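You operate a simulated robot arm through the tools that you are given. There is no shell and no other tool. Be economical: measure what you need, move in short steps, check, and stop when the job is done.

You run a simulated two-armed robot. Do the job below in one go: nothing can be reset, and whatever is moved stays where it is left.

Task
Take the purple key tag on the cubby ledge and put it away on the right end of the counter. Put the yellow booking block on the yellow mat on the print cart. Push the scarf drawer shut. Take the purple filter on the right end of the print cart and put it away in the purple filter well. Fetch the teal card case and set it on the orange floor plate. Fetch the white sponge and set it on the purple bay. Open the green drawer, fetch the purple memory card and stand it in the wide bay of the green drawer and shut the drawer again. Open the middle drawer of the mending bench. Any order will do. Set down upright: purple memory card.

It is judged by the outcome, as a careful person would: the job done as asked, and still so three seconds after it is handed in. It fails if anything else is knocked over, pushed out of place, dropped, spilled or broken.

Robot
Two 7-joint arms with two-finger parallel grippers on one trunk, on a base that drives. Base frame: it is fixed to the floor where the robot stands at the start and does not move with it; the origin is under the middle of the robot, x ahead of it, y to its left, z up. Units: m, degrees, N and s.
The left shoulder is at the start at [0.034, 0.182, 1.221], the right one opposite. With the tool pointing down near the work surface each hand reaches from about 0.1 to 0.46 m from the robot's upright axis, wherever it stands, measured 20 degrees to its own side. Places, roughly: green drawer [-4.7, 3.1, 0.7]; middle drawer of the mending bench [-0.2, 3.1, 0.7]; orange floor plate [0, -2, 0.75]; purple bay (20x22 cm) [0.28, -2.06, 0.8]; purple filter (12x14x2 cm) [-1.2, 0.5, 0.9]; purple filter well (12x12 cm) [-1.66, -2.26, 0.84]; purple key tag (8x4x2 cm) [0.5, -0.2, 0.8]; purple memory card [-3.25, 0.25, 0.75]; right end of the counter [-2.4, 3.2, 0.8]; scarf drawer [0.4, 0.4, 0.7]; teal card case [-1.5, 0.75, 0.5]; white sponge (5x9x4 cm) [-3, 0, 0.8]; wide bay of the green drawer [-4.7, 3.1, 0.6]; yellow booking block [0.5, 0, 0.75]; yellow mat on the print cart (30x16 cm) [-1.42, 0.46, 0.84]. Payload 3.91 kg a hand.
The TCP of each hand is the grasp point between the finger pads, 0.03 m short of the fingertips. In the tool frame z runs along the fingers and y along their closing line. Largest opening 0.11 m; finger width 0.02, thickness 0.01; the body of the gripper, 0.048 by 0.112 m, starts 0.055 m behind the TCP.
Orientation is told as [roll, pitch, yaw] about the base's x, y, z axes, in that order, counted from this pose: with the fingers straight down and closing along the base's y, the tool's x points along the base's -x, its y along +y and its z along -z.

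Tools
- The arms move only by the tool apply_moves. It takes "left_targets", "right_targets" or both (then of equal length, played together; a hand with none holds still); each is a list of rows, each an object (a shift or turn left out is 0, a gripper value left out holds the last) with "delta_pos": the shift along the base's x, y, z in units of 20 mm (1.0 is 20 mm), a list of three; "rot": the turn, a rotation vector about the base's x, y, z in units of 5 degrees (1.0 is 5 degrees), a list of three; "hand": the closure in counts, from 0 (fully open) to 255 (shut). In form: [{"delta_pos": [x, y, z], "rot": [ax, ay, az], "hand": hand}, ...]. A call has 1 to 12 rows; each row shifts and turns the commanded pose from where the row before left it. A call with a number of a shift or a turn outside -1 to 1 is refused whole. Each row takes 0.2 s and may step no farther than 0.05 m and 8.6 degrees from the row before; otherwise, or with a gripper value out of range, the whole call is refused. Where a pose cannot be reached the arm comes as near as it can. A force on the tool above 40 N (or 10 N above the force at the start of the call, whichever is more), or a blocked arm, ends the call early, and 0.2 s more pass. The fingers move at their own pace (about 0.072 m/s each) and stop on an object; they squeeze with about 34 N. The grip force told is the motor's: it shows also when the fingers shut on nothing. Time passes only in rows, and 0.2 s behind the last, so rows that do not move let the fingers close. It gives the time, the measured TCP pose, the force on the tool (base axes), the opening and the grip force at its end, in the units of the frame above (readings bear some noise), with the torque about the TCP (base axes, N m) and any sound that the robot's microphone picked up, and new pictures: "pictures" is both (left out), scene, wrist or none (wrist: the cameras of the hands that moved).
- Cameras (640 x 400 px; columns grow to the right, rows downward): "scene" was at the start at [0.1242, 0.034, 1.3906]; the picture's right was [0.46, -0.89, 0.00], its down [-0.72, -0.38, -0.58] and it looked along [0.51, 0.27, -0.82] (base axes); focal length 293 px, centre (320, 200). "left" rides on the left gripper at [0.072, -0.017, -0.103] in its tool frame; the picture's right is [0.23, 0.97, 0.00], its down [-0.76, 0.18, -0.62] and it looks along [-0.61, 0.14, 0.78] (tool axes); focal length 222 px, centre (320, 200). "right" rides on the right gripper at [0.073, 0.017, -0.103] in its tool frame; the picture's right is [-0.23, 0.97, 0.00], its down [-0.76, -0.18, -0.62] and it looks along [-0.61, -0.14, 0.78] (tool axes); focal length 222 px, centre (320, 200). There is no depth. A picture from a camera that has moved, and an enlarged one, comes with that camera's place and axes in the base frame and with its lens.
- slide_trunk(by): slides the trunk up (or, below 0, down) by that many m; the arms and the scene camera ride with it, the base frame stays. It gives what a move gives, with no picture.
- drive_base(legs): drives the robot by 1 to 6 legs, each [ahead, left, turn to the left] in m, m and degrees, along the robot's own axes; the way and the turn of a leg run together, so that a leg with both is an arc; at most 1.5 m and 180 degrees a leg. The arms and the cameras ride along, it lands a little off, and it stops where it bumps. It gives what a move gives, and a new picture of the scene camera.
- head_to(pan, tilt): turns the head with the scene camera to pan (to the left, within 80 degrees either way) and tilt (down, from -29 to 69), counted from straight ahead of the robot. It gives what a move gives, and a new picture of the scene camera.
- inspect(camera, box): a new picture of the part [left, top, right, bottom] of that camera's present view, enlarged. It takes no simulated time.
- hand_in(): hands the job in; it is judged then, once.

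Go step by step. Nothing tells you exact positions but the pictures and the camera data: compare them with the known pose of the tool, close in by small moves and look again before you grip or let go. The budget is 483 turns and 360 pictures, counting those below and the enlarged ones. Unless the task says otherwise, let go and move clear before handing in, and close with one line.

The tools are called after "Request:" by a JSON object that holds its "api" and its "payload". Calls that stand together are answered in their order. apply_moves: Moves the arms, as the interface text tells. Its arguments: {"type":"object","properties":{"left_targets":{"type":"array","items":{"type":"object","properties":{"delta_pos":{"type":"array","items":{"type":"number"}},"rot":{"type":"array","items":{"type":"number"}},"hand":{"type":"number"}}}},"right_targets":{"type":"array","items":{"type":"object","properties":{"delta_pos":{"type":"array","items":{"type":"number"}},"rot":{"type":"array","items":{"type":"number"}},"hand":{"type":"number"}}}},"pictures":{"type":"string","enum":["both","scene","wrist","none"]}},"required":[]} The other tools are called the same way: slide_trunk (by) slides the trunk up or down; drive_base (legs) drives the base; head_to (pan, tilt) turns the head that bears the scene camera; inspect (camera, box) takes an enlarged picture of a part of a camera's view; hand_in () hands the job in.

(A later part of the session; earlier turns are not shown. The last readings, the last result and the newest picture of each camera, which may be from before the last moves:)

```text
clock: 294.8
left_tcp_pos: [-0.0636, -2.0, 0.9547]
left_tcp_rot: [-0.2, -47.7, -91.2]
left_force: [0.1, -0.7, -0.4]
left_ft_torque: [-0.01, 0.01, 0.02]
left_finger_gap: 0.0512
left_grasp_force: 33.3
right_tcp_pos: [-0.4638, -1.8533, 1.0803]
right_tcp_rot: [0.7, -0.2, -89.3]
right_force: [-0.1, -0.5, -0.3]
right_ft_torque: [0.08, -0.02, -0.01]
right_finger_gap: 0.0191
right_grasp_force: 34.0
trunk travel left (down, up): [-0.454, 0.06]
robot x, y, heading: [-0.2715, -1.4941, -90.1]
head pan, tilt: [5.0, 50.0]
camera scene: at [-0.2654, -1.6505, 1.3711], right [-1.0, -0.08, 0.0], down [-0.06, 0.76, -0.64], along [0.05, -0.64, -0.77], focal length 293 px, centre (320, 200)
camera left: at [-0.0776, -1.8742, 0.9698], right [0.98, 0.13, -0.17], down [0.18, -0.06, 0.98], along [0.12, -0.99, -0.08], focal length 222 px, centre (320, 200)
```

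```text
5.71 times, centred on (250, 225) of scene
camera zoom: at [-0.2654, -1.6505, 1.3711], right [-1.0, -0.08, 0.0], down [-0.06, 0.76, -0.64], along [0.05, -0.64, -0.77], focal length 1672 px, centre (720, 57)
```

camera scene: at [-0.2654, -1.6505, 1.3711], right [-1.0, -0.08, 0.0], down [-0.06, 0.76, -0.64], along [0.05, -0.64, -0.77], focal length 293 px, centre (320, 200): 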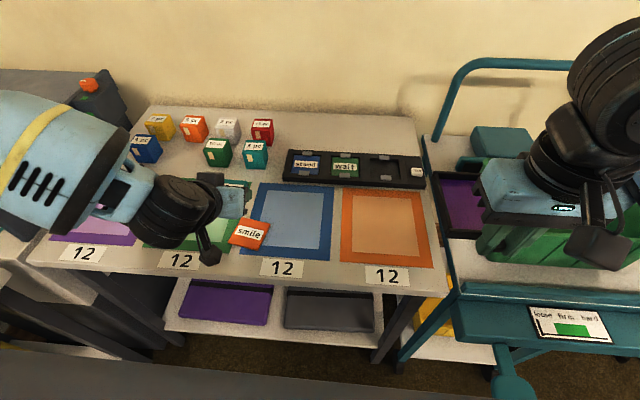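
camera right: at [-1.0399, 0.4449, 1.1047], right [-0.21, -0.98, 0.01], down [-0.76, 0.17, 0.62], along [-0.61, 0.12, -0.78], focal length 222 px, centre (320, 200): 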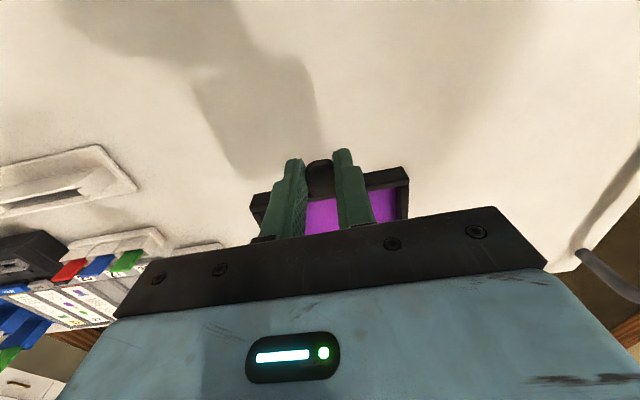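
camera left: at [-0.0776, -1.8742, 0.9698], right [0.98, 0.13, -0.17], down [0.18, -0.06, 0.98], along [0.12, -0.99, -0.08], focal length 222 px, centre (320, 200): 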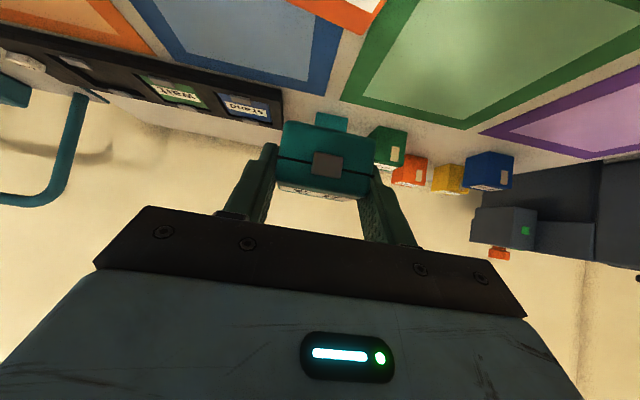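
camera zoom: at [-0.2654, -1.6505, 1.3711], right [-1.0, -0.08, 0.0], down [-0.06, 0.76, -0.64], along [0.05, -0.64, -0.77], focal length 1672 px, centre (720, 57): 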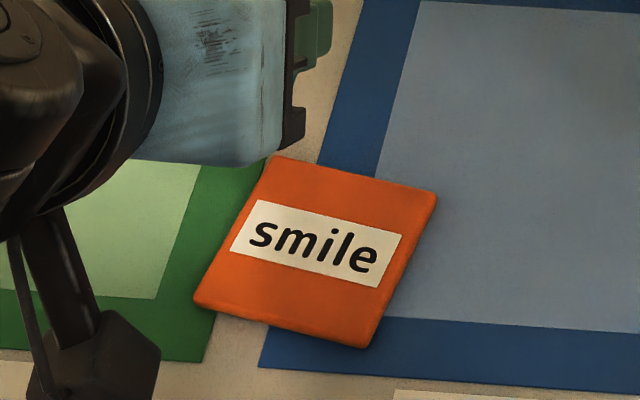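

Plate centre (-0.074, -2.01), turned about -10°. Match yaw, centre and descend.

Request:
{"api": "apply_moves", "payload": {"left_targets": [{"delta_pos": [-0.25, -0.1, -0.5], "rot": [0, 0, -1]}, {"delta_pos": [-0.25, -0.1, -0.5], "rot": [0, 0, -1]}, {"delta_pos": [0, 0, -1]}, {"delta_pos": [0, 0, -1]}, {"delta_pos": [0, 0, -1]}], "pictures": "both"}}

Request:
{"api": "inspect", "payload": {"camera": "scene", "box": [180, 190, 300, 260]}}

```text
clock: 296.0
left_tcp_pos: [-0.0773, -2.0147, 0.8954]
left_tcp_rot: [-0.1, -47.0, -101.4]
left_force: [0.5, -0.2, -0.5]
left_ft_torque: [0.03, 0.03, 0.02]
left_finger_gap: 0.051
left_grasp_force: 34.1
left hand out of reach, approached as far as the arm can: row 4, 5
right_tcp_pos: [-0.4649, -1.8543, 1.0808]
right_tcp_rot: [0.9, -0.2, -89.6]
right_force: [-0.3, 0.3, -1.1]
right_ft_torque: [0.05, -0.02, 0.01]
right_finger_gap: 0.019
right_grasp_force: 34.0
trunk travel left (down, up): [-0.454, 0.06]
robot x, y, heading: [-0.2686, -1.4884, -90.4]
head pan, tilt: [5.0, 50.0]
camera scene: at [-0.2658, -1.6504, 1.3712], right [-1.0, -0.08, 0.0], down [-0.06, 0.76, -0.64], along [0.05, -0.64, -0.77], focal length 293 px, centre (320, 200)
camera left: at [-0.0699, -1.8895, 0.912], right [0.99, -0.04, -0.17], down [0.16, -0.1, 0.98], along [-0.05, -0.99, -0.09], focal length 222 px, centre (320, 200)
```

scene: 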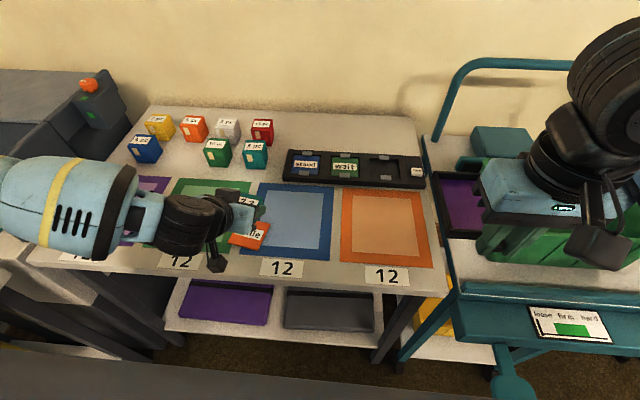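
left: 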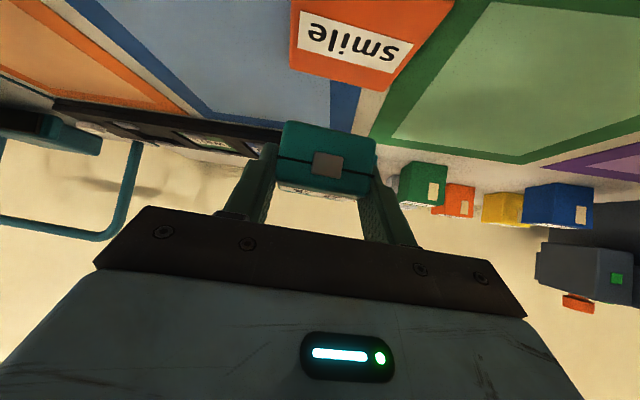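

```text
5.33 times, centred on (240, 225) of scene
camera zoom: at [-0.2658, -1.6504, 1.3712], right [-1.0, -0.08, 0.0], down [-0.06, 0.76, -0.64], along [0.05, -0.64, -0.77], focal length 1560 px, centre (747, 67)
```

zoom: 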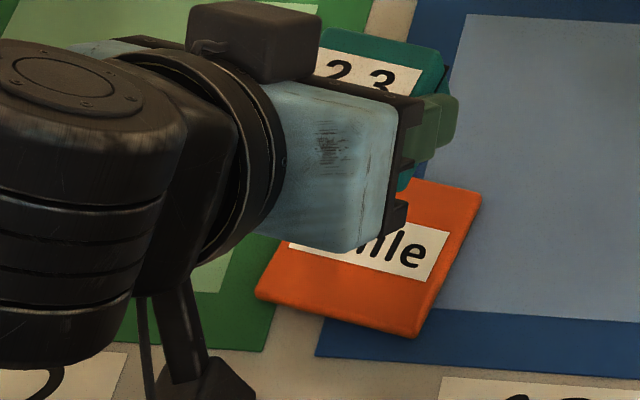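

Arm is at its limit; lower the trunk 4 cm then fine-adjust.

Request:
{"api": "slide_trunk", "payload": {"by": -0.035}}

Request:
{"api": "apply_moves", "payload": {"left_targets": [{"delta_pos": [0.4, 0.4, 0]}], "pictures": "both"}}

Request:
{"api": "inspect", "payload": {"camera": "scene", "box": [180, 190, 300, 260]}}

```text
clock: 296.8
left_tcp_pos: [-0.0775, -2.0152, 0.8613]
left_tcp_rot: [-0.1, -47.3, -101.3]
left_force: [0.4, -0.8, -0.5]
left_ft_torque: [0.0, 0.0, 0.01]
left_finger_gap: 0.0509
left_grasp_force: 33.6
right_tcp_pos: [-0.4663, -1.8538, 1.0456]
right_tcp_rot: [0.9, -0.3, -89.5]
right_force: [0.2, 0.3, 0.0]
right_ft_torque: [0.02, 0.04, -0.01]
right_finger_gap: 0.0187
right_grasp_force: 33.6
trunk travel left (down, up): [-0.419, 0.095]
robot x, y, heading: [-0.2711, -1.4917, -90.2]
head pan, tilt: [5.0, 50.0]
```

```text
clock: 297.2
left_tcp_pos: [-0.0701, -2.0082, 0.8624]
left_tcp_rot: [-0.1, -47.0, -101.2]
left_force: [0.9, -0.2, -0.3]
left_ft_torque: [0.03, 0.02, -0.02]
left_finger_gap: 0.0512
left_grasp_force: 34.3
right_tcp_pos: [-0.4646, -1.8528, 1.0451]
right_tcp_rot: [0.8, -0.2, -89.4]
right_force: [-0.9, -0.2, -0.5]
right_ft_torque: [0.02, 0.01, 0.02]
right_finger_gap: 0.0193
right_grasp_force: 34.2
trunk travel left (down, up): [-0.419, 0.095]
robot x, y, heading: [-0.2672, -1.4898, -90.3]
head pan, tilt: [5.0, 50.0]
camera scene: at [-0.2653, -1.6736, 1.3281], right [-1.0, -0.08, 0.0], down [-0.06, 0.76, -0.64], along [0.05, -0.64, -0.77], focal length 293 px, centre (320, 200)
camera left: at [-0.062, -1.8822, 0.8796], right [0.98, -0.04, -0.17], down [0.16, -0.1, 0.98], along [-0.06, -0.99, -0.09], focal length 222 px, centre (320, 200)
```

scene: 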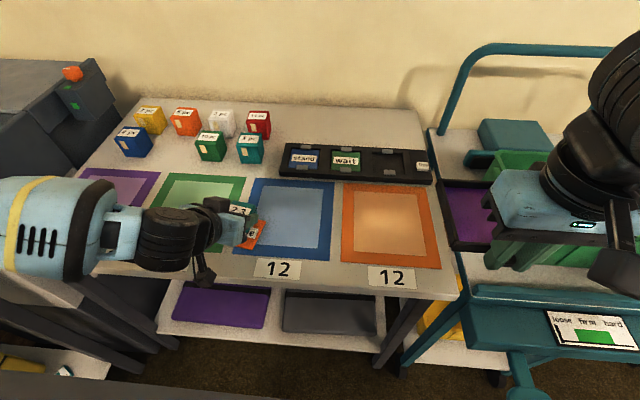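
left: 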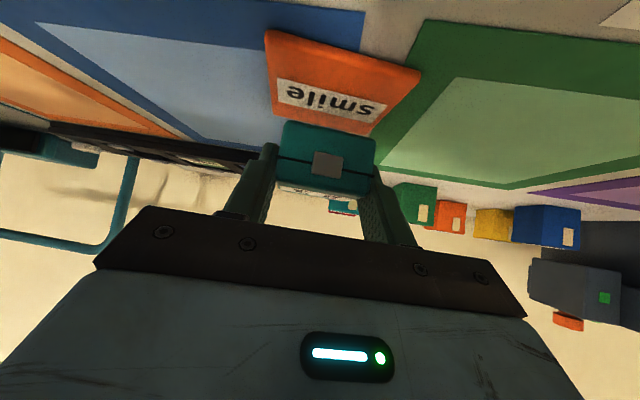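

```text
5.33 times, centred on (240, 225) of scene
camera zoom: at [-0.2653, -1.6736, 1.3281], right [-1.0, -0.08, 0.0], down [-0.06, 0.76, -0.64], along [0.05, -0.64, -0.77], focal length 1560 px, centre (747, 67)
```

zoom: 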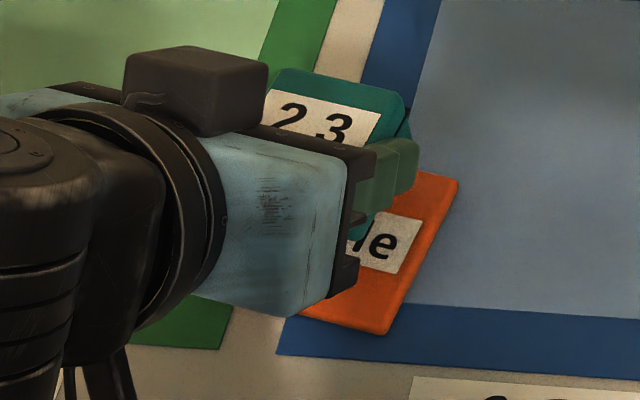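

Request:
{"api": "apply_moves", "payload": {"left_targets": [{"delta_pos": [-0.1, 0.45, -0.3]}, {"delta_pos": [0, 0, -0.3]}, {"delta_pos": [0, 0, -0.2]}, {"delta_pos": [0, 0, -0.2]}, {"delta_pos": [0, 0, -0.2]}], "pictures": "both"}}

Request:
{"api": "inspect", "payload": {"camera": "scene", "box": [180, 190, 300, 260]}}

```text
clock: 298.4
left_tcp_pos: [-0.0754, -2.0109, 0.8585]
left_tcp_rot: [-0.1, -46.8, -101.2]
left_force: [0.1, -0.4, -0.2]
left_ft_torque: [0.0, 0.01, 0.0]
left_finger_gap: 0.0515
left_grasp_force: 33.9
left hand out of reach, approached as far as the arm can: row 1, 2, 3, 4, 5
right_tcp_pos: [-0.4646, -1.8527, 1.0448]
right_tcp_rot: [0.8, -0.2, -89.5]
right_force: [-0.2, 0.0, -1.1]
right_ft_torque: [0.04, -0.03, -0.03]
right_finger_gap: 0.0187
right_grasp_force: 33.7
trunk travel left (down, up): [-0.419, 0.095]
robot x, y, heading: [-0.2693, -1.4922, -90.6]
head pan, tilt: [5.0, 50.0]
camera scene: at [-0.2658, -1.6741, 1.328], right [-1.0, -0.08, 0.0], down [-0.06, 0.76, -0.64], along [0.05, -0.64, -0.77], focal length 293 px, centre (320, 200)
camera left: at [-0.0678, -1.8856, 0.876], right [0.99, -0.04, -0.17], down [0.16, -0.1, 0.98], along [-0.06, -0.99, -0.09], focal length 222 px, centre (320, 200)
```

scene: 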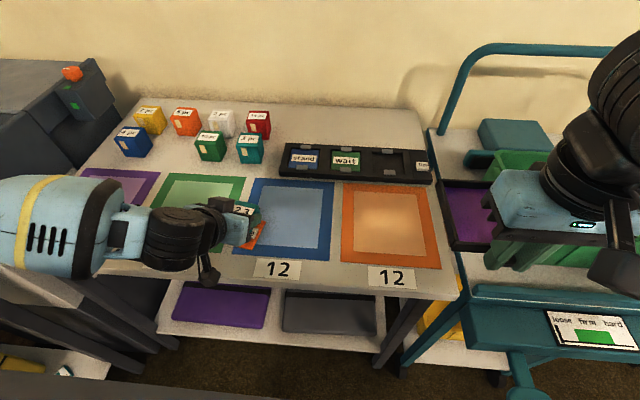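
left: 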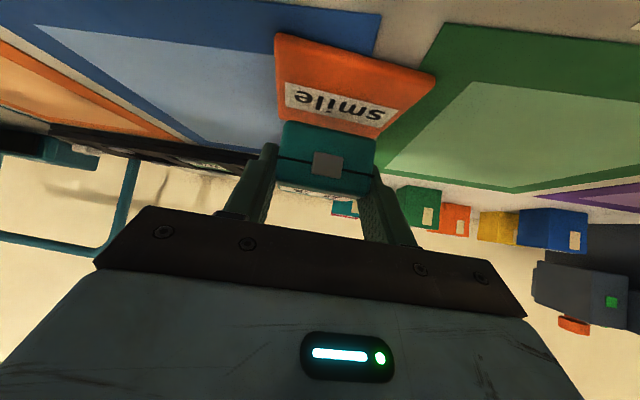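

```text
5.33 times, centred on (240, 225) of scene
camera zoom: at [-0.2658, -1.6741, 1.328], right [-1.0, -0.08, 0.0], down [-0.06, 0.76, -0.64], along [0.05, -0.64, -0.77], focal length 1560 px, centre (747, 67)
```

zoom: 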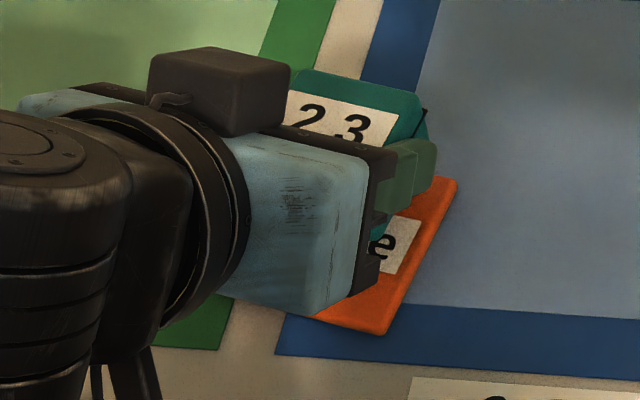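

The arm is cramped again; I'll lift slightly, back the base 0.1 m and extend.

Request:
{"api": "slide_trunk", "payload": {"by": 0.02}}

Request:
{"api": "drive_base", "payload": {"legs": [[-0.1, 0, 0]]}}

Request:
{"api": "slide_trunk", "payload": {"by": -0.03}}

Request:
{"api": "apply_moves", "payload": {"left_targets": [{"delta_pos": [0, -1, 0]}, {"delta_pos": [0, -1, 0]}, {"delta_pos": [0, -1, 0]}, {"delta_pos": [0, -1, 0]}, {"delta_pos": [0, -0.8, 0]}], "pictures": "both"}}

```text
clock: 299.0
left_tcp_pos: [-0.0761, -2.0118, 0.8792]
left_tcp_rot: [-0.2, -46.9, -101.3]
left_force: [-0.2, 1.0, -0.5]
left_ft_torque: [-0.01, 0.03, -0.02]
left_finger_gap: 0.0512
left_grasp_force: 34.3
right_tcp_pos: [-0.4649, -1.8541, 1.0643]
right_tcp_rot: [0.6, -0.2, -89.6]
right_force: [0.3, -0.3, -0.6]
right_ft_torque: [0.05, 0.05, -0.06]
right_finger_gap: 0.019
right_grasp_force: 33.9
trunk travel left (down, up): [-0.439, 0.075]
robot x, y, heading: [-0.2687, -1.4905, -90.5]
head pan, tilt: [5.0, 50.0]
```

```text
clock: 300.2
left_tcp_pos: [-0.076, -1.9117, 0.8794]
left_tcp_rot: [0.0, -46.9, -101.3]
left_force: [0.1, -1.5, -1.0]
left_ft_torque: [0.0, 0.02, 0.0]
left_finger_gap: 0.051
left_grasp_force: 34.2
right_tcp_pos: [-0.465, -1.7533, 1.0655]
right_tcp_rot: [0.8, -0.3, -89.5]
right_force: [-0.1, 1.3, -1.0]
right_ft_torque: [0.07, 0.01, 0.01]
right_finger_gap: 0.0192
right_grasp_force: 33.9
trunk travel left (down, up): [-0.439, 0.075]
robot x, y, heading: [-0.2717, -1.3935, -90.4]
head pan, tilt: [5.0, 50.0]
camera scene: at [-0.265, -1.5618, 1.3525], right [-1.0, -0.08, 0.0], down [-0.06, 0.76, -0.64], along [0.05, -0.64, -0.77], focal length 293 px, centre (320, 200)
```

scene: 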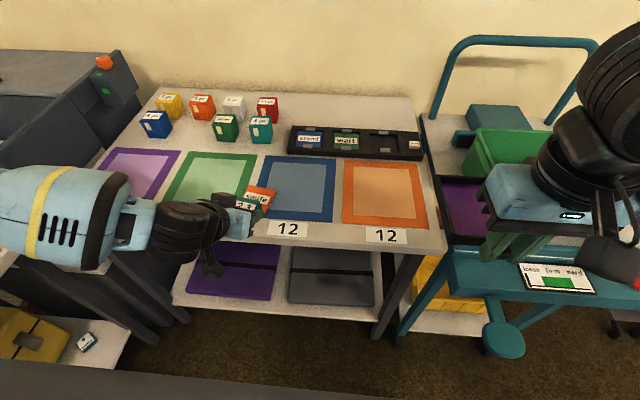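

```text
clock: 300.9
left_tcp_pos: [-0.075, -1.9122, 0.85]
left_tcp_rot: [-0.1, -47.0, -101.4]
left_force: [-0.1, 0.2, -0.5]
left_ft_torque: [0.01, 0.03, -0.02]
left_finger_gap: 0.0512
left_grasp_force: 34.2
right_tcp_pos: [-0.4643, -1.7543, 1.0364]
right_tcp_rot: [0.8, -0.2, -89.5]
right_force: [-0.4, 0.1, -0.9]
right_ft_torque: [0.04, -0.01, 0.01]
right_finger_gap: 0.0188
right_grasp_force: 34.2
trunk travel left (down, up): [-0.409, 0.105]
robot x, y, heading: [-0.2712, -1.3969, -90.2]
head pan, tilt: [5.0, 50.0]
```

```text
clock: 302.1
left_tcp_pos: [-0.0737, -2.0084, 0.85]
left_tcp_rot: [-0.1, -46.9, -101.1]
left_force: [-0.1, -0.5, -0.6]
left_ft_torque: [0.02, -0.02, 0.0]
left_finger_gap: 0.0509
left_grasp_force: 33.9
right_tcp_pos: [-0.4648, -1.7532, 1.035]
right_tcp_rot: [0.8, -0.2, -89.4]
right_force: [0.1, 0.6, -0.9]
right_ft_torque: [0.04, 0.05, -0.01]
right_finger_gap: 0.0189
right_grasp_force: 34.4
trunk travel left (down, up): [-0.409, 0.105]
robot x, y, heading: [-0.2672, -1.3928, -90.4]
head pan, tilt: [5.0, 50.0]
camera scene: at [-0.2654, -1.58, 1.3161], right [-1.0, -0.08, 0.0], down [-0.06, 0.76, -0.64], along [0.05, -0.64, -0.77], focal length 293 px, centre (320, 200)
camera left: at [-0.0673, -1.8833, 0.8673], right [0.99, -0.04, -0.17], down [0.16, -0.1, 0.98], along [-0.05, -0.99, -0.09], focal length 222 px, centre (320, 200)
```

scene: 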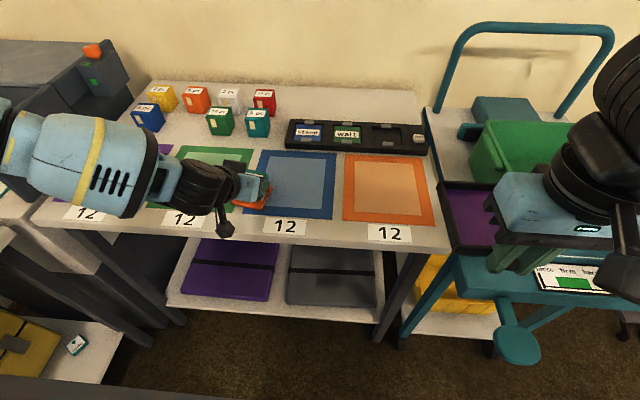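
left: 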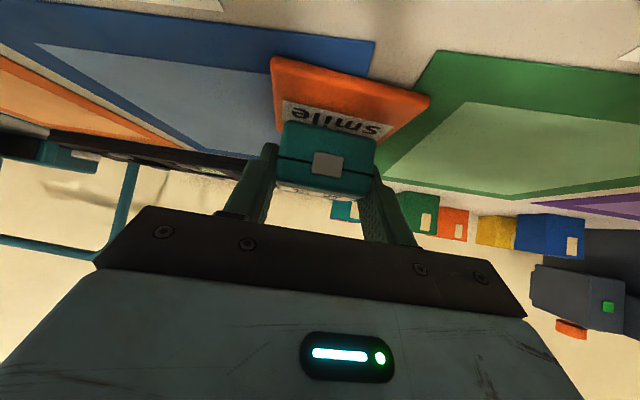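

Request:
{"api": "apply_moves", "payload": {"left_targets": [{"delta_pos": [0.1, 0.4, -0.1]}, {"delta_pos": [0, 0, -0.2]}, {"delta_pos": [0, 0, -0.2]}, {"delta_pos": [0, 0, -0.2]}], "pictures": "both"}}

Request:
{"api": "inspect", "payload": {"camera": "scene", "box": [180, 150, 300, 220]}}

```text
clock: 303.1
left_tcp_pos: [-0.0732, -2.0005, 0.8404]
left_tcp_rot: [0.0, -47.5, -101.1]
left_force: [2.5, 3.7, 20.1]
left_ft_torque: [-0.3, 0.2, 0.02]
left_finger_gap: 0.0511
left_grasp_force: 34.2
right_tcp_pos: [-0.4651, -1.7518, 1.0368]
right_tcp_rot: [0.8, -0.4, -89.4]
right_force: [-0.5, 0.4, -1.1]
right_ft_torque: [0.03, -0.01, 0.0]
right_finger_gap: 0.019
right_grasp_force: 34.0
trunk travel left (down, up): [-0.409, 0.105]
robot x, y, heading: [-0.2675, -1.3965, -90.3]
head pan, tilt: [5.0, 50.0]
camera scene: at [-0.2653, -1.5774, 1.3168], right [-1.0, -0.08, 0.0], down [-0.06, 0.76, -0.64], along [0.05, -0.64, -0.77], focal length 293 px, centre (320, 200)
camera left: at [-0.0654, -1.8756, 0.8566], right [0.98, -0.04, -0.17], down [0.16, -0.09, 0.98], along [-0.05, -1.0, -0.08], focal length 222 px, centre (320, 200)
```

scene: 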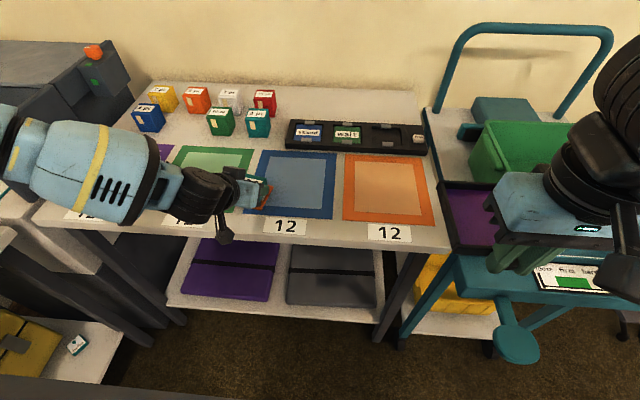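
left: 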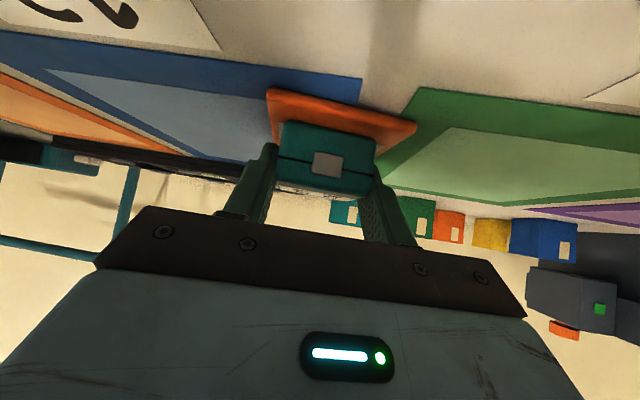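

```text
5.33 times, centred on (240, 185) of scene
camera zoom: at [-0.2653, -1.5774, 1.3168], right [-1.0, -0.08, 0.0], down [-0.06, 0.76, -0.64], along [0.05, -0.64, -0.77], focal length 1560 px, centre (747, 280)
```

zoom: 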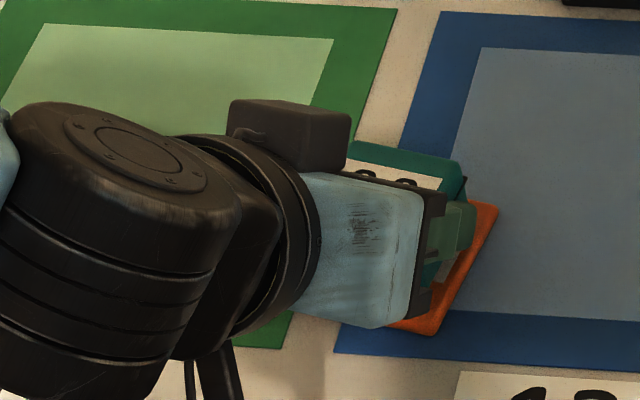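

Case touches the plate but sits ~7 mm toward -x. Lift slightly, shift +x, and set down.

Request:
{"api": "apply_moves", "payload": {"left_targets": [{"delta_pos": [0, 0, 0.3]}, {"delta_pos": [0.35, 0, 0]}, {"delta_pos": [0, 0, -0.2]}, {"delta_pos": [0, 0, -0.15]}], "pictures": "wrist"}}

```text
clock: 304.1
left_tcp_pos: [-0.0665, -1.9988, 0.8394]
left_tcp_rot: [0.0, -47.5, -101.3]
left_force: [1.0, 8.6, 32.1]
left_ft_torque: [-0.26, 0.23, -0.03]
left_finger_gap: 0.0511
left_grasp_force: 34.4
right_tcp_pos: [-0.4641, -1.7511, 1.0377]
right_tcp_rot: [0.8, -0.5, -89.4]
right_force: [-0.6, -0.2, -0.4]
right_ft_torque: [0.05, 0.0, 0.01]
right_finger_gap: 0.019
right_grasp_force: 34.1
trunk travel left (down, up): [-0.409, 0.105]
robot x, y, heading: [-0.2669, -1.3933, -90.6]
head pan, tilt: [5.0, 50.0]
camera left: at [-0.0592, -1.8739, 0.8563], right [0.98, -0.04, -0.17], down [0.16, -0.09, 0.98], along [-0.05, -1.0, -0.08], focal length 222 px, centre (320, 200)
```

left: 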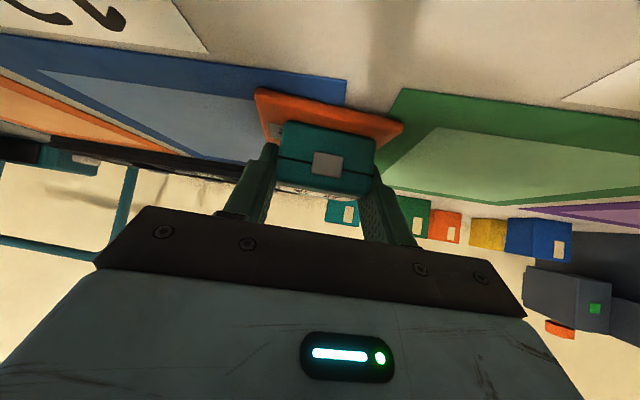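

Centred on the plate. Release gently and retract along the tool axis.

Request:
{"api": "apply_moves", "payload": {"left_targets": [{"delta_pos": [0, 0, 0.12]}, {"hand": 200}, {"hand": 110}, {}, {"delta_pos": [0.07, 0.35, 0.35]}, {"delta_pos": [0.14, 0.7, 0.67]}, {"delta_pos": [0.14, 0.7, 0.67]}, {"delta_pos": [0.14, 0.7, 0.67]}, {"delta_pos": [0.14, 0.7, 0.67]}], "pictures": "both"}}

Request:
{"api": "inspect", "payload": {"camera": "scene", "box": [180, 150, 300, 220]}}

```text
clock: 306.1
left_tcp_pos: [-0.0536, -1.9363, 0.898]
left_tcp_rot: [-0.1, -46.8, -101.4]
left_force: [-0.3, 0.8, 0.4]
left_ft_torque: [0.04, 0.02, 0.01]
left_finger_gap: 0.0626
left_grasp_force: 0.0
right_tcp_pos: [-0.4644, -1.754, 1.0346]
right_tcp_rot: [0.7, -0.3, -89.6]
right_force: [-0.4, 0.4, -1.4]
right_ft_torque: [0.03, -0.02, -0.01]
right_finger_gap: 0.0191
right_grasp_force: 33.8
trunk travel left (down, up): [-0.409, 0.105]
robot x, y, heading: [-0.2676, -1.3944, -90.3]
head pan, tilt: [5.0, 50.0]
camera scene: at [-0.2651, -1.5793, 1.3162], right [-1.0, -0.08, 0.0], down [-0.06, 0.76, -0.64], along [0.05, -0.64, -0.77], focal length 293 px, centre (320, 200)
camera left: at [-0.0457, -1.8112, 0.9154], right [0.99, -0.04, -0.17], down [0.16, -0.1, 0.98], along [-0.06, -0.99, -0.09], focal length 222 px, centre (320, 200)
```

scene: 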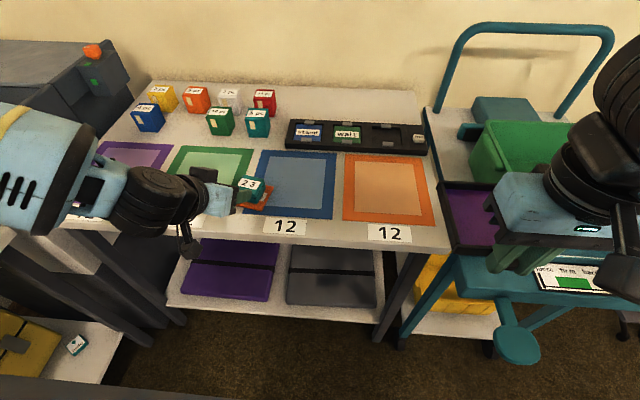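
left: 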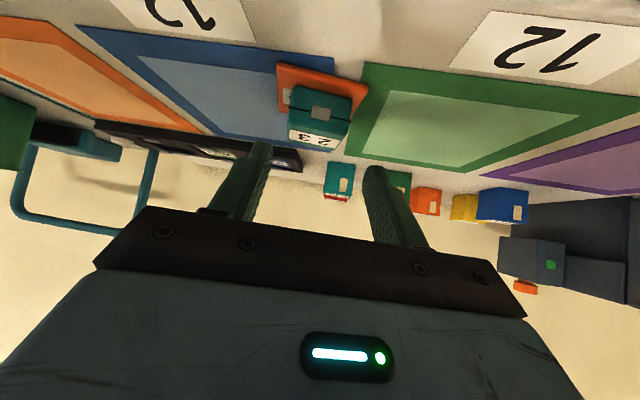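

```text
5.33 times, centred on (240, 185) of scene
camera zoom: at [-0.2651, -1.5793, 1.3162], right [-1.0, -0.08, 0.0], down [-0.06, 0.76, -0.64], along [0.05, -0.64, -0.77], focal length 1560 px, centre (747, 280)
```

zoom: 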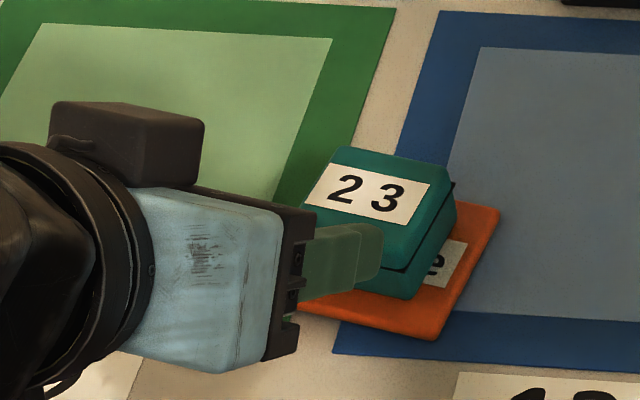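

Case rests on the plate. Retract, restore the left hand to vertical, back off and strafe toward the filter well.

Request:
{"api": "drive_base", "payload": {"legs": [[-0.35, 0, 0]]}}

Request:
{"api": "apply_moves", "payload": {"left_targets": [{"delta_pos": [0, 0, 1], "rot": [1, 0, 0]}, {"delta_pos": [0, 0, 1], "rot": [1, 0, 0]}, {"delta_pos": [0, 0, 1], "rot": [1, 0, 0]}, {"delta_pos": [0, 0, 1], "rot": [1, 0, 0]}, {"delta_pos": [0, 0, 1], "rot": [1, 0, 0]}, {"delta_pos": [0, 0, 1], "rot": [1, 0, 0]}, {"rot": [1, 0, 0]}, {"rot": [1, 0, 0]}, {"rot": [1, 0, 0]}, {"rot": [0.4, 0, 0]}, {"rot": [0, 0, 1]}, {"rot": [0, 0, 1]}], "pictures": "none"}}

Request:
{"api": "drive_base", "payload": {"legs": [[0, -1.3, 0]]}}

Request:
{"api": "head_to", "payload": {"pan": 0, "tilt": 35}}

```text
clock: 308.4
left_tcp_pos: [-0.0522, -1.5875, 0.8974]
left_tcp_rot: [-0.1, -47.0, -101.2]
left_force: [0.3, 0.8, -0.6]
left_ft_torque: [-0.01, -0.02, 0.0]
left_finger_gap: 0.0626
left_grasp_force: 0.2
right_tcp_pos: [-0.4617, -1.4051, 1.035]
right_tcp_rot: [0.9, -0.2, -89.5]
right_force: [-0.4, -0.4, 0.4]
right_ft_torque: [0.07, -0.01, 0.0]
right_finger_gap: 0.0187
right_grasp_force: 34.1
trunk travel left (down, up): [-0.409, 0.105]
robot x, y, heading: [-0.2677, -1.0447, -90.6]
head pan, tilt: [5.0, 50.0]
camera scene: at [-0.2628, -1.2305, 1.3162], right [-1.0, -0.08, 0.0], down [-0.06, 0.76, -0.64], along [0.05, -0.64, -0.77], focal length 293 px, centre (320, 200)
```

scene: 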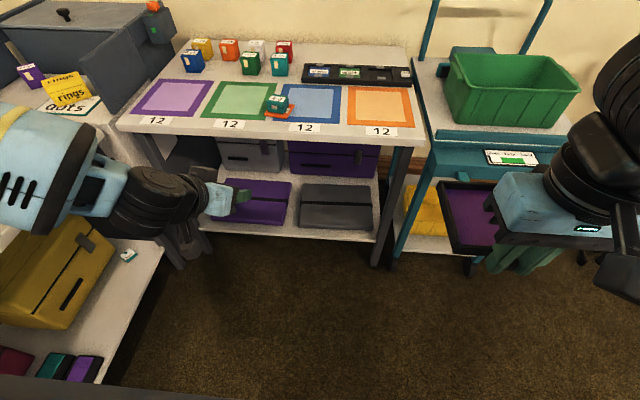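

```text
clock: 311.0
left_tcp_pos: [-0.0514, -1.5888, 1.0174]
left_tcp_rot: [-8.3, -0.5, -87.7]
left_force: [-1.2, 0.6, 0.8]
left_ft_torque: [-0.01, 0.0, 0.01]
left_finger_gap: 0.0626
left_grasp_force: 0.1
right_tcp_pos: [-0.4625, -1.404, 1.0355]
right_tcp_rot: [0.8, -0.2, -89.4]
right_force: [-0.1, 0.6, -1.4]
right_ft_torque: [0.06, -0.01, 0.02]
right_finger_gap: 0.0187
right_grasp_force: 34.1
trunk travel left (down, up): [-0.409, 0.105]
robot x, y, heading: [-0.2648, -1.0442, -90.3]
head pan, tilt: [5.0, 50.0]
```

```text
clock: 322.7
left_tcp_pos: [-1.3638, -1.5765, 1.0191]
left_tcp_rot: [-8.3, -0.5, -88.0]
left_force: [0.4, 1.1, 0.3]
left_ft_torque: [-0.01, 0.01, 0.03]
left_finger_gap: 0.0625
left_grasp_force: 0.0
right_tcp_pos: [-1.7736, -1.3905, 1.0352]
right_tcp_rot: [0.8, -0.4, -89.9]
right_force: [0.3, -0.2, -0.6]
right_ft_torque: [0.06, 0.0, 0.01]
right_finger_gap: 0.019
right_grasp_force: 34.2
trunk travel left (down, up): [-0.409, 0.105]
robot x, y, heading: [-1.583, -1.0326, -90.6]
head pan, tilt: [5.0, 50.0]
camera scene: at [-1.5739, -1.2186, 1.3162], right [-1.0, -0.08, 0.0], down [-0.06, 0.76, -0.64], along [0.05, -0.64, -0.77], focal length 293 px, centre (320, 200)
```

scene: 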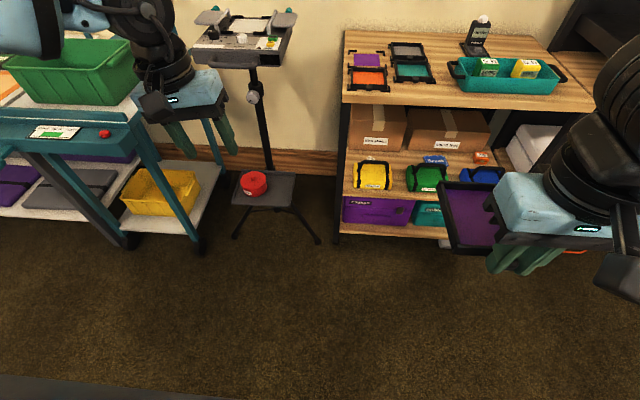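

```text
clock: 323.5
left_tcp_pos: [-1.3647, -1.5771, 1.0183]
left_tcp_rot: [-8.2, -0.5, -87.9]
left_force: [-0.3, 0.8, -0.7]
left_ft_torque: [0.01, 0.0, -0.04]
left_finger_gap: 0.0626
left_grasp_force: 0.0
right_tcp_pos: [-1.7738, -1.3928, 1.036]
right_tcp_rot: [0.7, -0.3, -89.8]
right_force: [-0.4, 1.7, -0.3]
right_ft_torque: [0.04, 0.01, 0.01]
right_finger_gap: 0.0191
right_grasp_force: 33.5
trunk travel left (down, up): [-0.409, 0.105]
robot x, y, heading: [-1.5765, -1.0338, -91.0]
head pan, tilt: [0.0, 35.0]
camera scene: at [-1.5807, -1.2299, 1.3378], right [-1.0, 0.01, 0.0], down [0.01, 0.57, -0.82], along [-0.01, -0.82, -0.57], focal length 293 px, centre (320, 200)
```

scene: 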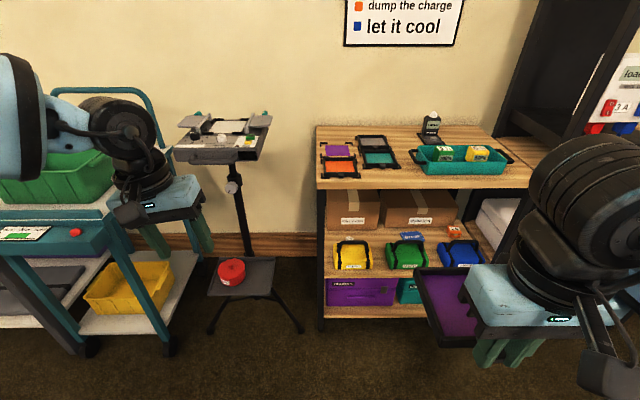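

Request:
{"api": "inspect", "payload": {"camera": "scene", "box": [305, 115, 425, 195]}}

Request:
{"api": "inspect", "payload": {"camera": "scene", "box": [400, 240, 560, 360]}}

```text
5.00 times, centred on (365, 155) of scene
camera zoom: at [-1.5807, -1.2299, 1.3378], right [-1.0, 0.01, 0.0], down [0.01, 0.57, -0.82], along [-0.01, -0.82, -0.57], focal length 1463 px, centre (95, 425)
```

zoom: 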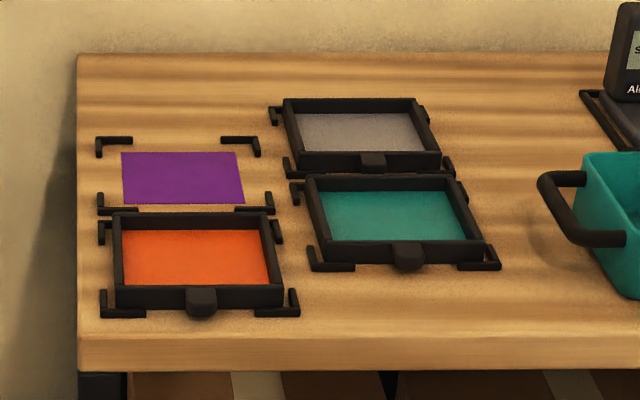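

```text
3.33 times, centred on (480, 300) of scene
camera zoom: at [-1.5807, -1.2299, 1.3378], right [-1.0, 0.01, 0.0], down [0.01, 0.57, -0.82], along [-0.01, -0.82, -0.57], focal length 975 px, centre (-213, -133)
```

zoom: 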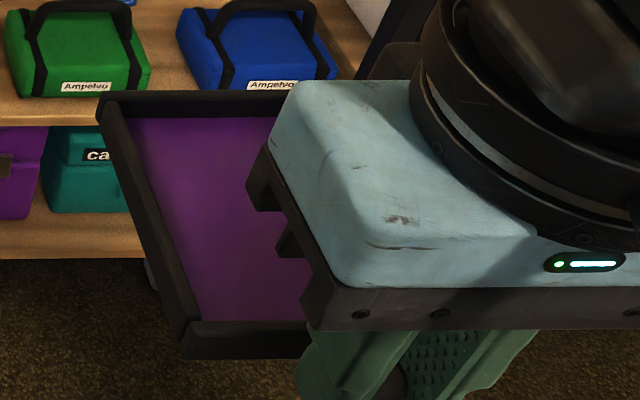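

The purple filter well is the empty bracketed purple pad behind the orange filter, centre ≈(-1.66, -2.265). I'll retract the left hand (a tripod desk stands ahead of it) and drive up.

Request:
{"api": "apply_moves", "payload": {"left_targets": [{"delta_pos": [-0.3, 1, 0], "rot": [0, 0.8, 0]}, {"delta_pos": [-0.3, 1, 0], "rot": [0, 0.8, 0]}, {"delta_pos": [0, 1, 0]}, {"delta_pos": [0, 1, 0]}, {"delta_pos": [0, 1, 0]}, {"delta_pos": [0, 1, 0]}, {"delta_pos": [0, 1, 0]}, {"delta_pos": [0, 1, 0]}, {"delta_pos": [0, 1, 0]}, {"delta_pos": [0, 1, 0]}, {"delta_pos": [0, 1, 0]}], "pictures": "none"}}

Request:
{"api": "drive_base", "payload": {"legs": [[0.5, 0.06, 0.7]]}}

Request:
{"api": "head_to", "payload": {"pan": -8, "tilt": 48}}

```text
clock: 325.9
left_tcp_pos: [-1.3746, -1.3553, 1.0173]
left_tcp_rot: [-16.2, -0.2, -87.9]
left_force: [0.1, -0.5, 0.1]
left_ft_torque: [0.0, -0.01, 0.01]
left_finger_gap: 0.0627
left_grasp_force: 0.1
right_tcp_pos: [-1.7729, -1.3914, 1.0351]
right_tcp_rot: [0.8, -0.3, -89.8]
right_force: [0.8, -0.3, -0.8]
right_ft_torque: [0.05, -0.02, -0.01]
right_finger_gap: 0.0191
right_grasp_force: 34.2
trunk travel left (down, up): [-0.409, 0.105]
robot x, y, heading: [-1.5775, -1.0328, -90.8]
head pan, tilt: [0.0, 35.0]
```

```text
clock: 328.8
left_tcp_pos: [-1.3138, -1.8529, 1.0176]
left_tcp_rot: [-16.3, -0.2, -87.1]
left_force: [0.1, -0.4, 0.0]
left_ft_torque: [0.03, 0.02, 0.01]
left_finger_gap: 0.0626
left_grasp_force: 0.0
right_tcp_pos: [-1.7134, -1.8925, 1.0354]
right_tcp_rot: [0.8, -0.1, -89.0]
right_force: [0.5, -0.1, -0.7]
right_ft_torque: [0.05, 0.02, 0.03]
right_finger_gap: 0.019
right_grasp_force: 33.7
trunk travel left (down, up): [-0.409, 0.105]
robot x, y, heading: [-1.5226, -1.534, -90.1]
head pan, tilt: [0.0, 35.0]
camera scene: at [-1.5218, -1.7287, 1.3379], right [-1.0, 0.0, 0.0], down [0.0, 0.57, -0.82], along [0.0, -0.82, -0.57], focal length 293 px, centre (320, 200)
```

scene: 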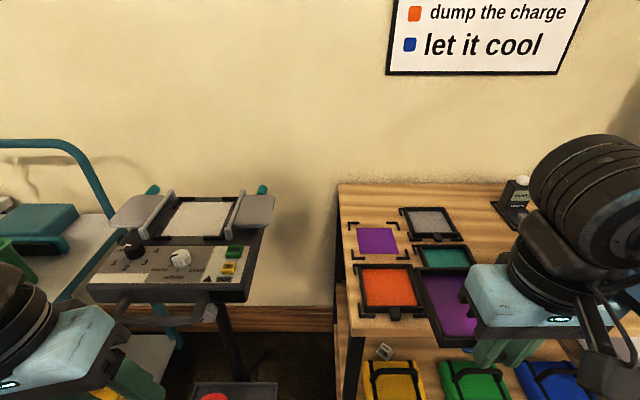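

```text
clock: 329.6
left_tcp_pos: [-1.3141, -1.852, 1.0186]
left_tcp_rot: [-16.4, -0.2, -87.2]
left_force: [-0.2, -0.3, 0.2]
left_ft_torque: [0.02, 0.02, -0.03]
left_finger_gap: 0.0628
left_grasp_force: 0.2
right_tcp_pos: [-1.7133, -1.891, 1.0347]
right_tcp_rot: [0.9, -0.4, -88.9]
right_force: [-0.8, 0.0, -1.1]
right_ft_torque: [0.04, 0.03, 0.03]
right_finger_gap: 0.0188
right_grasp_force: 34.5
trunk travel left (down, up): [-0.409, 0.105]
robot x, y, heading: [-1.5212, -1.5309, -90.0]
head pan, tilt: [-8.0, 48.0]
camera scene: at [-1.5328, -1.7183, 1.3189], right [-0.99, 0.14, 0.0], down [0.1, 0.74, -0.67], along [-0.09, -0.66, -0.74], focal length 293 px, centre (320, 200)
```

scene: 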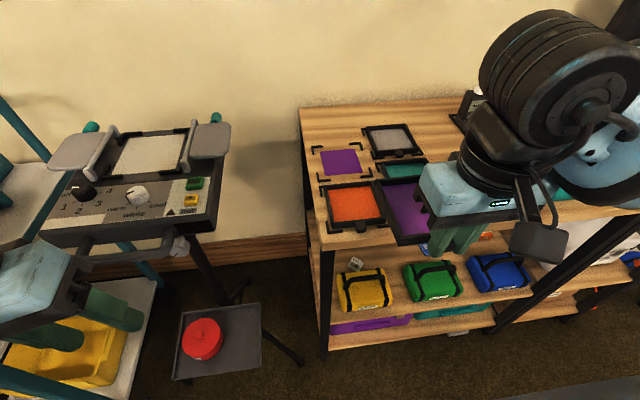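

Move the filter over the well: hand toward (-1.655, -2.18).

Request:
{"api": "apply_moves", "payload": {"right_targets": [{"delta_pos": [0.3, -1, 0]}, {"delta_pos": [0.3, -1, 0]}, {"delta_pos": [0.3, -1, 0]}, {"delta_pos": [0.3, -1, 0]}, {"delta_pos": [0.3, -1, 0]}, {"delta_pos": [0.3, -1, 0]}, {"delta_pos": [0.3, -1, 0]}, {"delta_pos": [0.3, -1, 0]}, {"delta_pos": [0.3, -1, 0]}, {"delta_pos": [0.2, -1, 0]}, {"delta_pos": [0, -1, 0]}, {"delta_pos": [0, -1, 0]}], "pictures": "none"}}

Request:
{"api": "apply_moves", "payload": {"right_targets": [{"delta_pos": [0, -1, -1]}, {"delta_pos": [0, -1, -1]}, {"delta_pos": [0, -0.5, -1]}], "pictures": "both"}}

```text
clock: 332.2
left_tcp_pos: [-1.314, -1.8532, 1.0183]
left_tcp_rot: [-16.3, -0.3, -87.2]
left_force: [-0.4, 0.3, -0.3]
left_ft_torque: [-0.03, -0.01, -0.01]
left_finger_gap: 0.0628
left_grasp_force: 0.1
right_tcp_pos: [-1.6549, -2.1325, 1.0357]
right_tcp_rot: [0.6, -0.2, -89.0]
right_force: [-1.1, -0.1, -1.5]
right_ft_torque: [0.06, 0.0, -0.01]
right_finger_gap: 0.019
right_grasp_force: 33.7
trunk travel left (down, up): [-0.409, 0.105]
robot x, y, heading: [-1.5222, -1.5328, -90.2]
head pan, tilt: [-8.0, 48.0]
```

```text
clock: 333.0
left_tcp_pos: [-1.3143, -1.8534, 1.0191]
left_tcp_rot: [-16.4, -0.2, -87.2]
left_force: [-0.2, 0.9, 0.8]
left_ft_torque: [0.0, -0.01, -0.03]
left_finger_gap: 0.0626
left_grasp_force: 0.1
right_tcp_pos: [-1.6543, -2.1827, 0.9751]
right_tcp_rot: [0.8, -0.3, -89.0]
right_force: [0.8, -0.2, -1.7]
right_ft_torque: [0.02, -0.01, 0.0]
right_finger_gap: 0.019
right_grasp_force: 33.8
trunk travel left (down, up): [-0.409, 0.105]
robot x, y, heading: [-1.5241, -1.5321, -89.9]
head pan, tilt: [-8.0, 48.0]
camera scene: at [-1.5328, -1.7188, 1.3188], right [-0.99, 0.14, 0.0], down [0.1, 0.74, -0.67], along [-0.09, -0.66, -0.74], focal length 293 px, centre (320, 200)
camera right: at [-1.6393, -2.1088, 1.0774], right [0.98, -0.21, 0.01], down [-0.17, -0.76, 0.62], along [-0.12, -0.61, -0.78], focal length 222 px, centre (320, 200)
```

scene: 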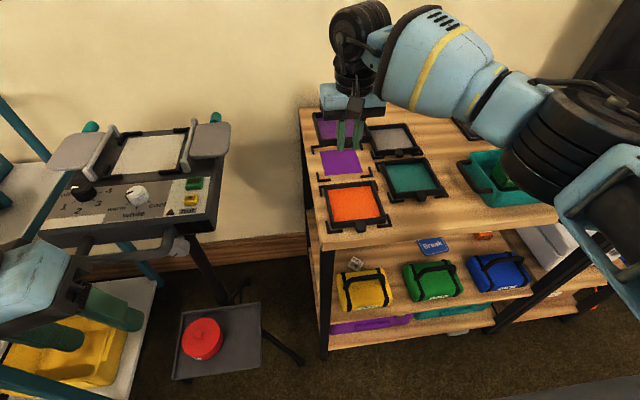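
right: 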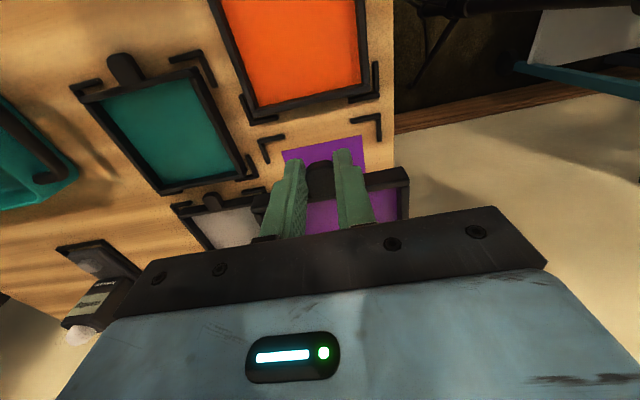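

Request:
{"api": "inspect", "payload": {"camera": "right", "box": [220, 90, 440, 250]}}

Request:
{"api": "inspect", "payload": {"camera": "scene", "box": [290, 80, 430, 190]}}

```text
2.50 times, centred on (330, 170) of right
camera zoom: at [-1.6393, -2.1088, 1.0774], right [0.98, -0.21, 0.01], down [-0.17, -0.76, 0.62], along [-0.12, -0.61, -0.78], focal length 555 px, centre (295, 275)
```

zoom: 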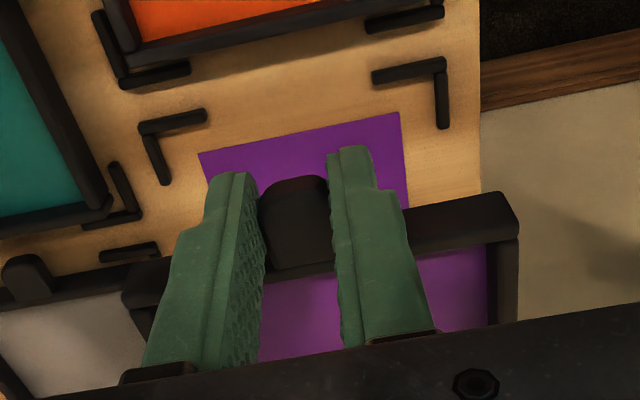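

```text
3.64 times, centred on (360, 135) of scene
camera zoom: at [-1.5328, -1.7188, 1.3188], right [-0.99, 0.14, 0.0], down [0.1, 0.74, -0.67], along [-0.09, -0.66, -0.74], focal length 1064 px, centre (174, 436)
```

zoom: 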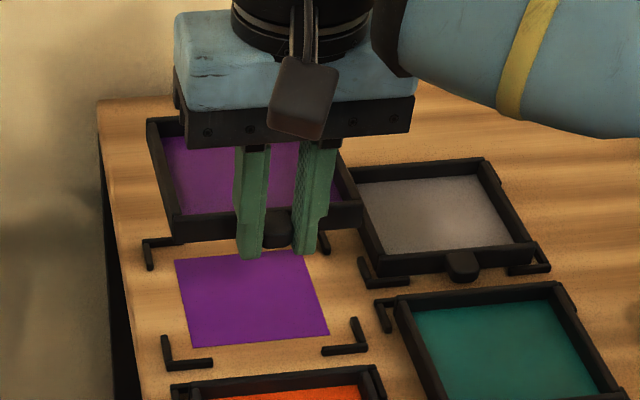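

The filter is yawed about +6° relative to the well. Correct yaw, compensate x, and lower closer for a precise look.

Request:
{"api": "apply_moves", "payload": {"right_targets": [{"delta_pos": [0.2, 0.1, -0.5], "rot": [0, 0, -0.6]}, {"delta_pos": [0.15, 0.1, -0.5], "rot": [0, 0, -0.6]}, {"delta_pos": [0, 0, -1]}, {"delta_pos": [0, 0, -0.8]}], "pictures": "wrist"}}

Request:
{"api": "inspect", "payload": {"camera": "right", "box": [220, 90, 440, 250]}}

Request:
{"api": "inspect", "payload": {"camera": "scene", "box": [290, 80, 430, 190]}}

```text
clock: 334.0
left_tcp_pos: [-1.3139, -1.8516, 1.0186]
left_tcp_rot: [-16.3, -0.2, -87.3]
left_force: [0.2, 0.1, -0.2]
left_ft_torque: [-0.01, 0.0, 0.01]
left_finger_gap: 0.063
left_grasp_force: 0.0
right_tcp_pos: [-1.6481, -2.1787, 0.9195]
right_tcp_rot: [0.8, -0.1, -95.1]
right_force: [0.6, 0.2, -0.6]
right_ft_torque: [0.07, -0.02, -0.01]
right_finger_gap: 0.0191
right_grasp_force: 33.8
trunk travel left (down, up): [-0.409, 0.105]
robot x, y, heading: [-1.5219, -1.5287, -90.3]
head pan, tilt: [-8.0, 48.0]
camera right: at [-1.6256, -2.1063, 1.0215], right [0.95, -0.31, 0.01], down [-0.25, -0.74, 0.62], along [-0.18, -0.6, -0.78], focal length 222 px, centre (320, 200)
```

right: 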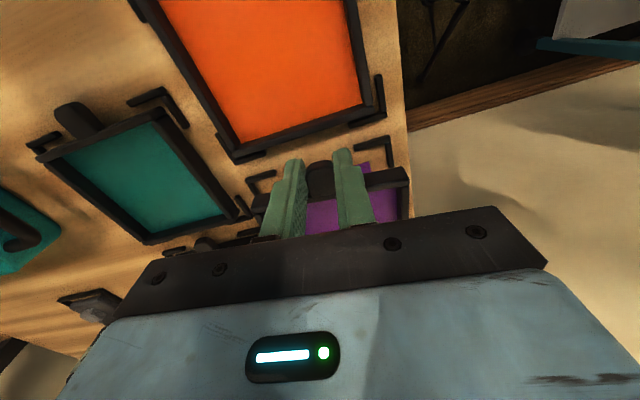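

```text
2.50 times, centred on (330, 170) of right
camera zoom: at [-1.6256, -2.1063, 1.0215], right [0.95, -0.31, 0.01], down [-0.25, -0.74, 0.62], along [-0.18, -0.6, -0.78], focal length 555 px, centre (295, 275)
```

zoom: 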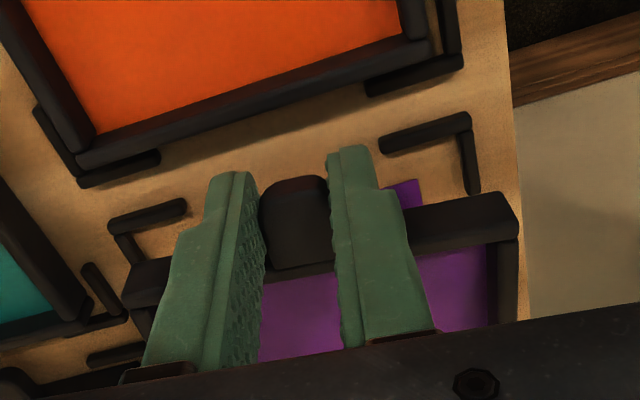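

```text
3.64 times, centred on (360, 135) of scene
camera zoom: at [-1.5328, -1.7186, 1.3188], right [-0.99, 0.14, 0.0], down [0.1, 0.74, -0.67], along [-0.09, -0.66, -0.74], focal length 1064 px, centre (174, 436)
```

zoom: 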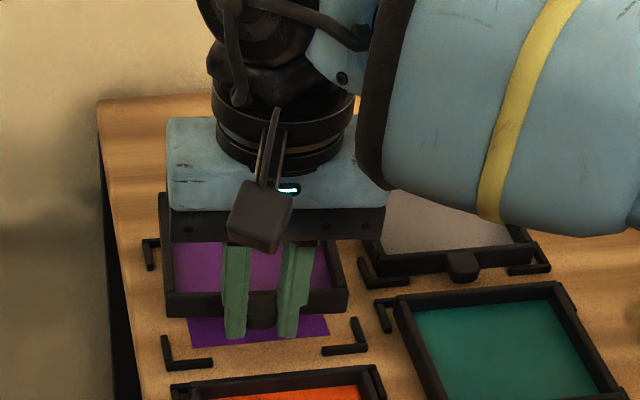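

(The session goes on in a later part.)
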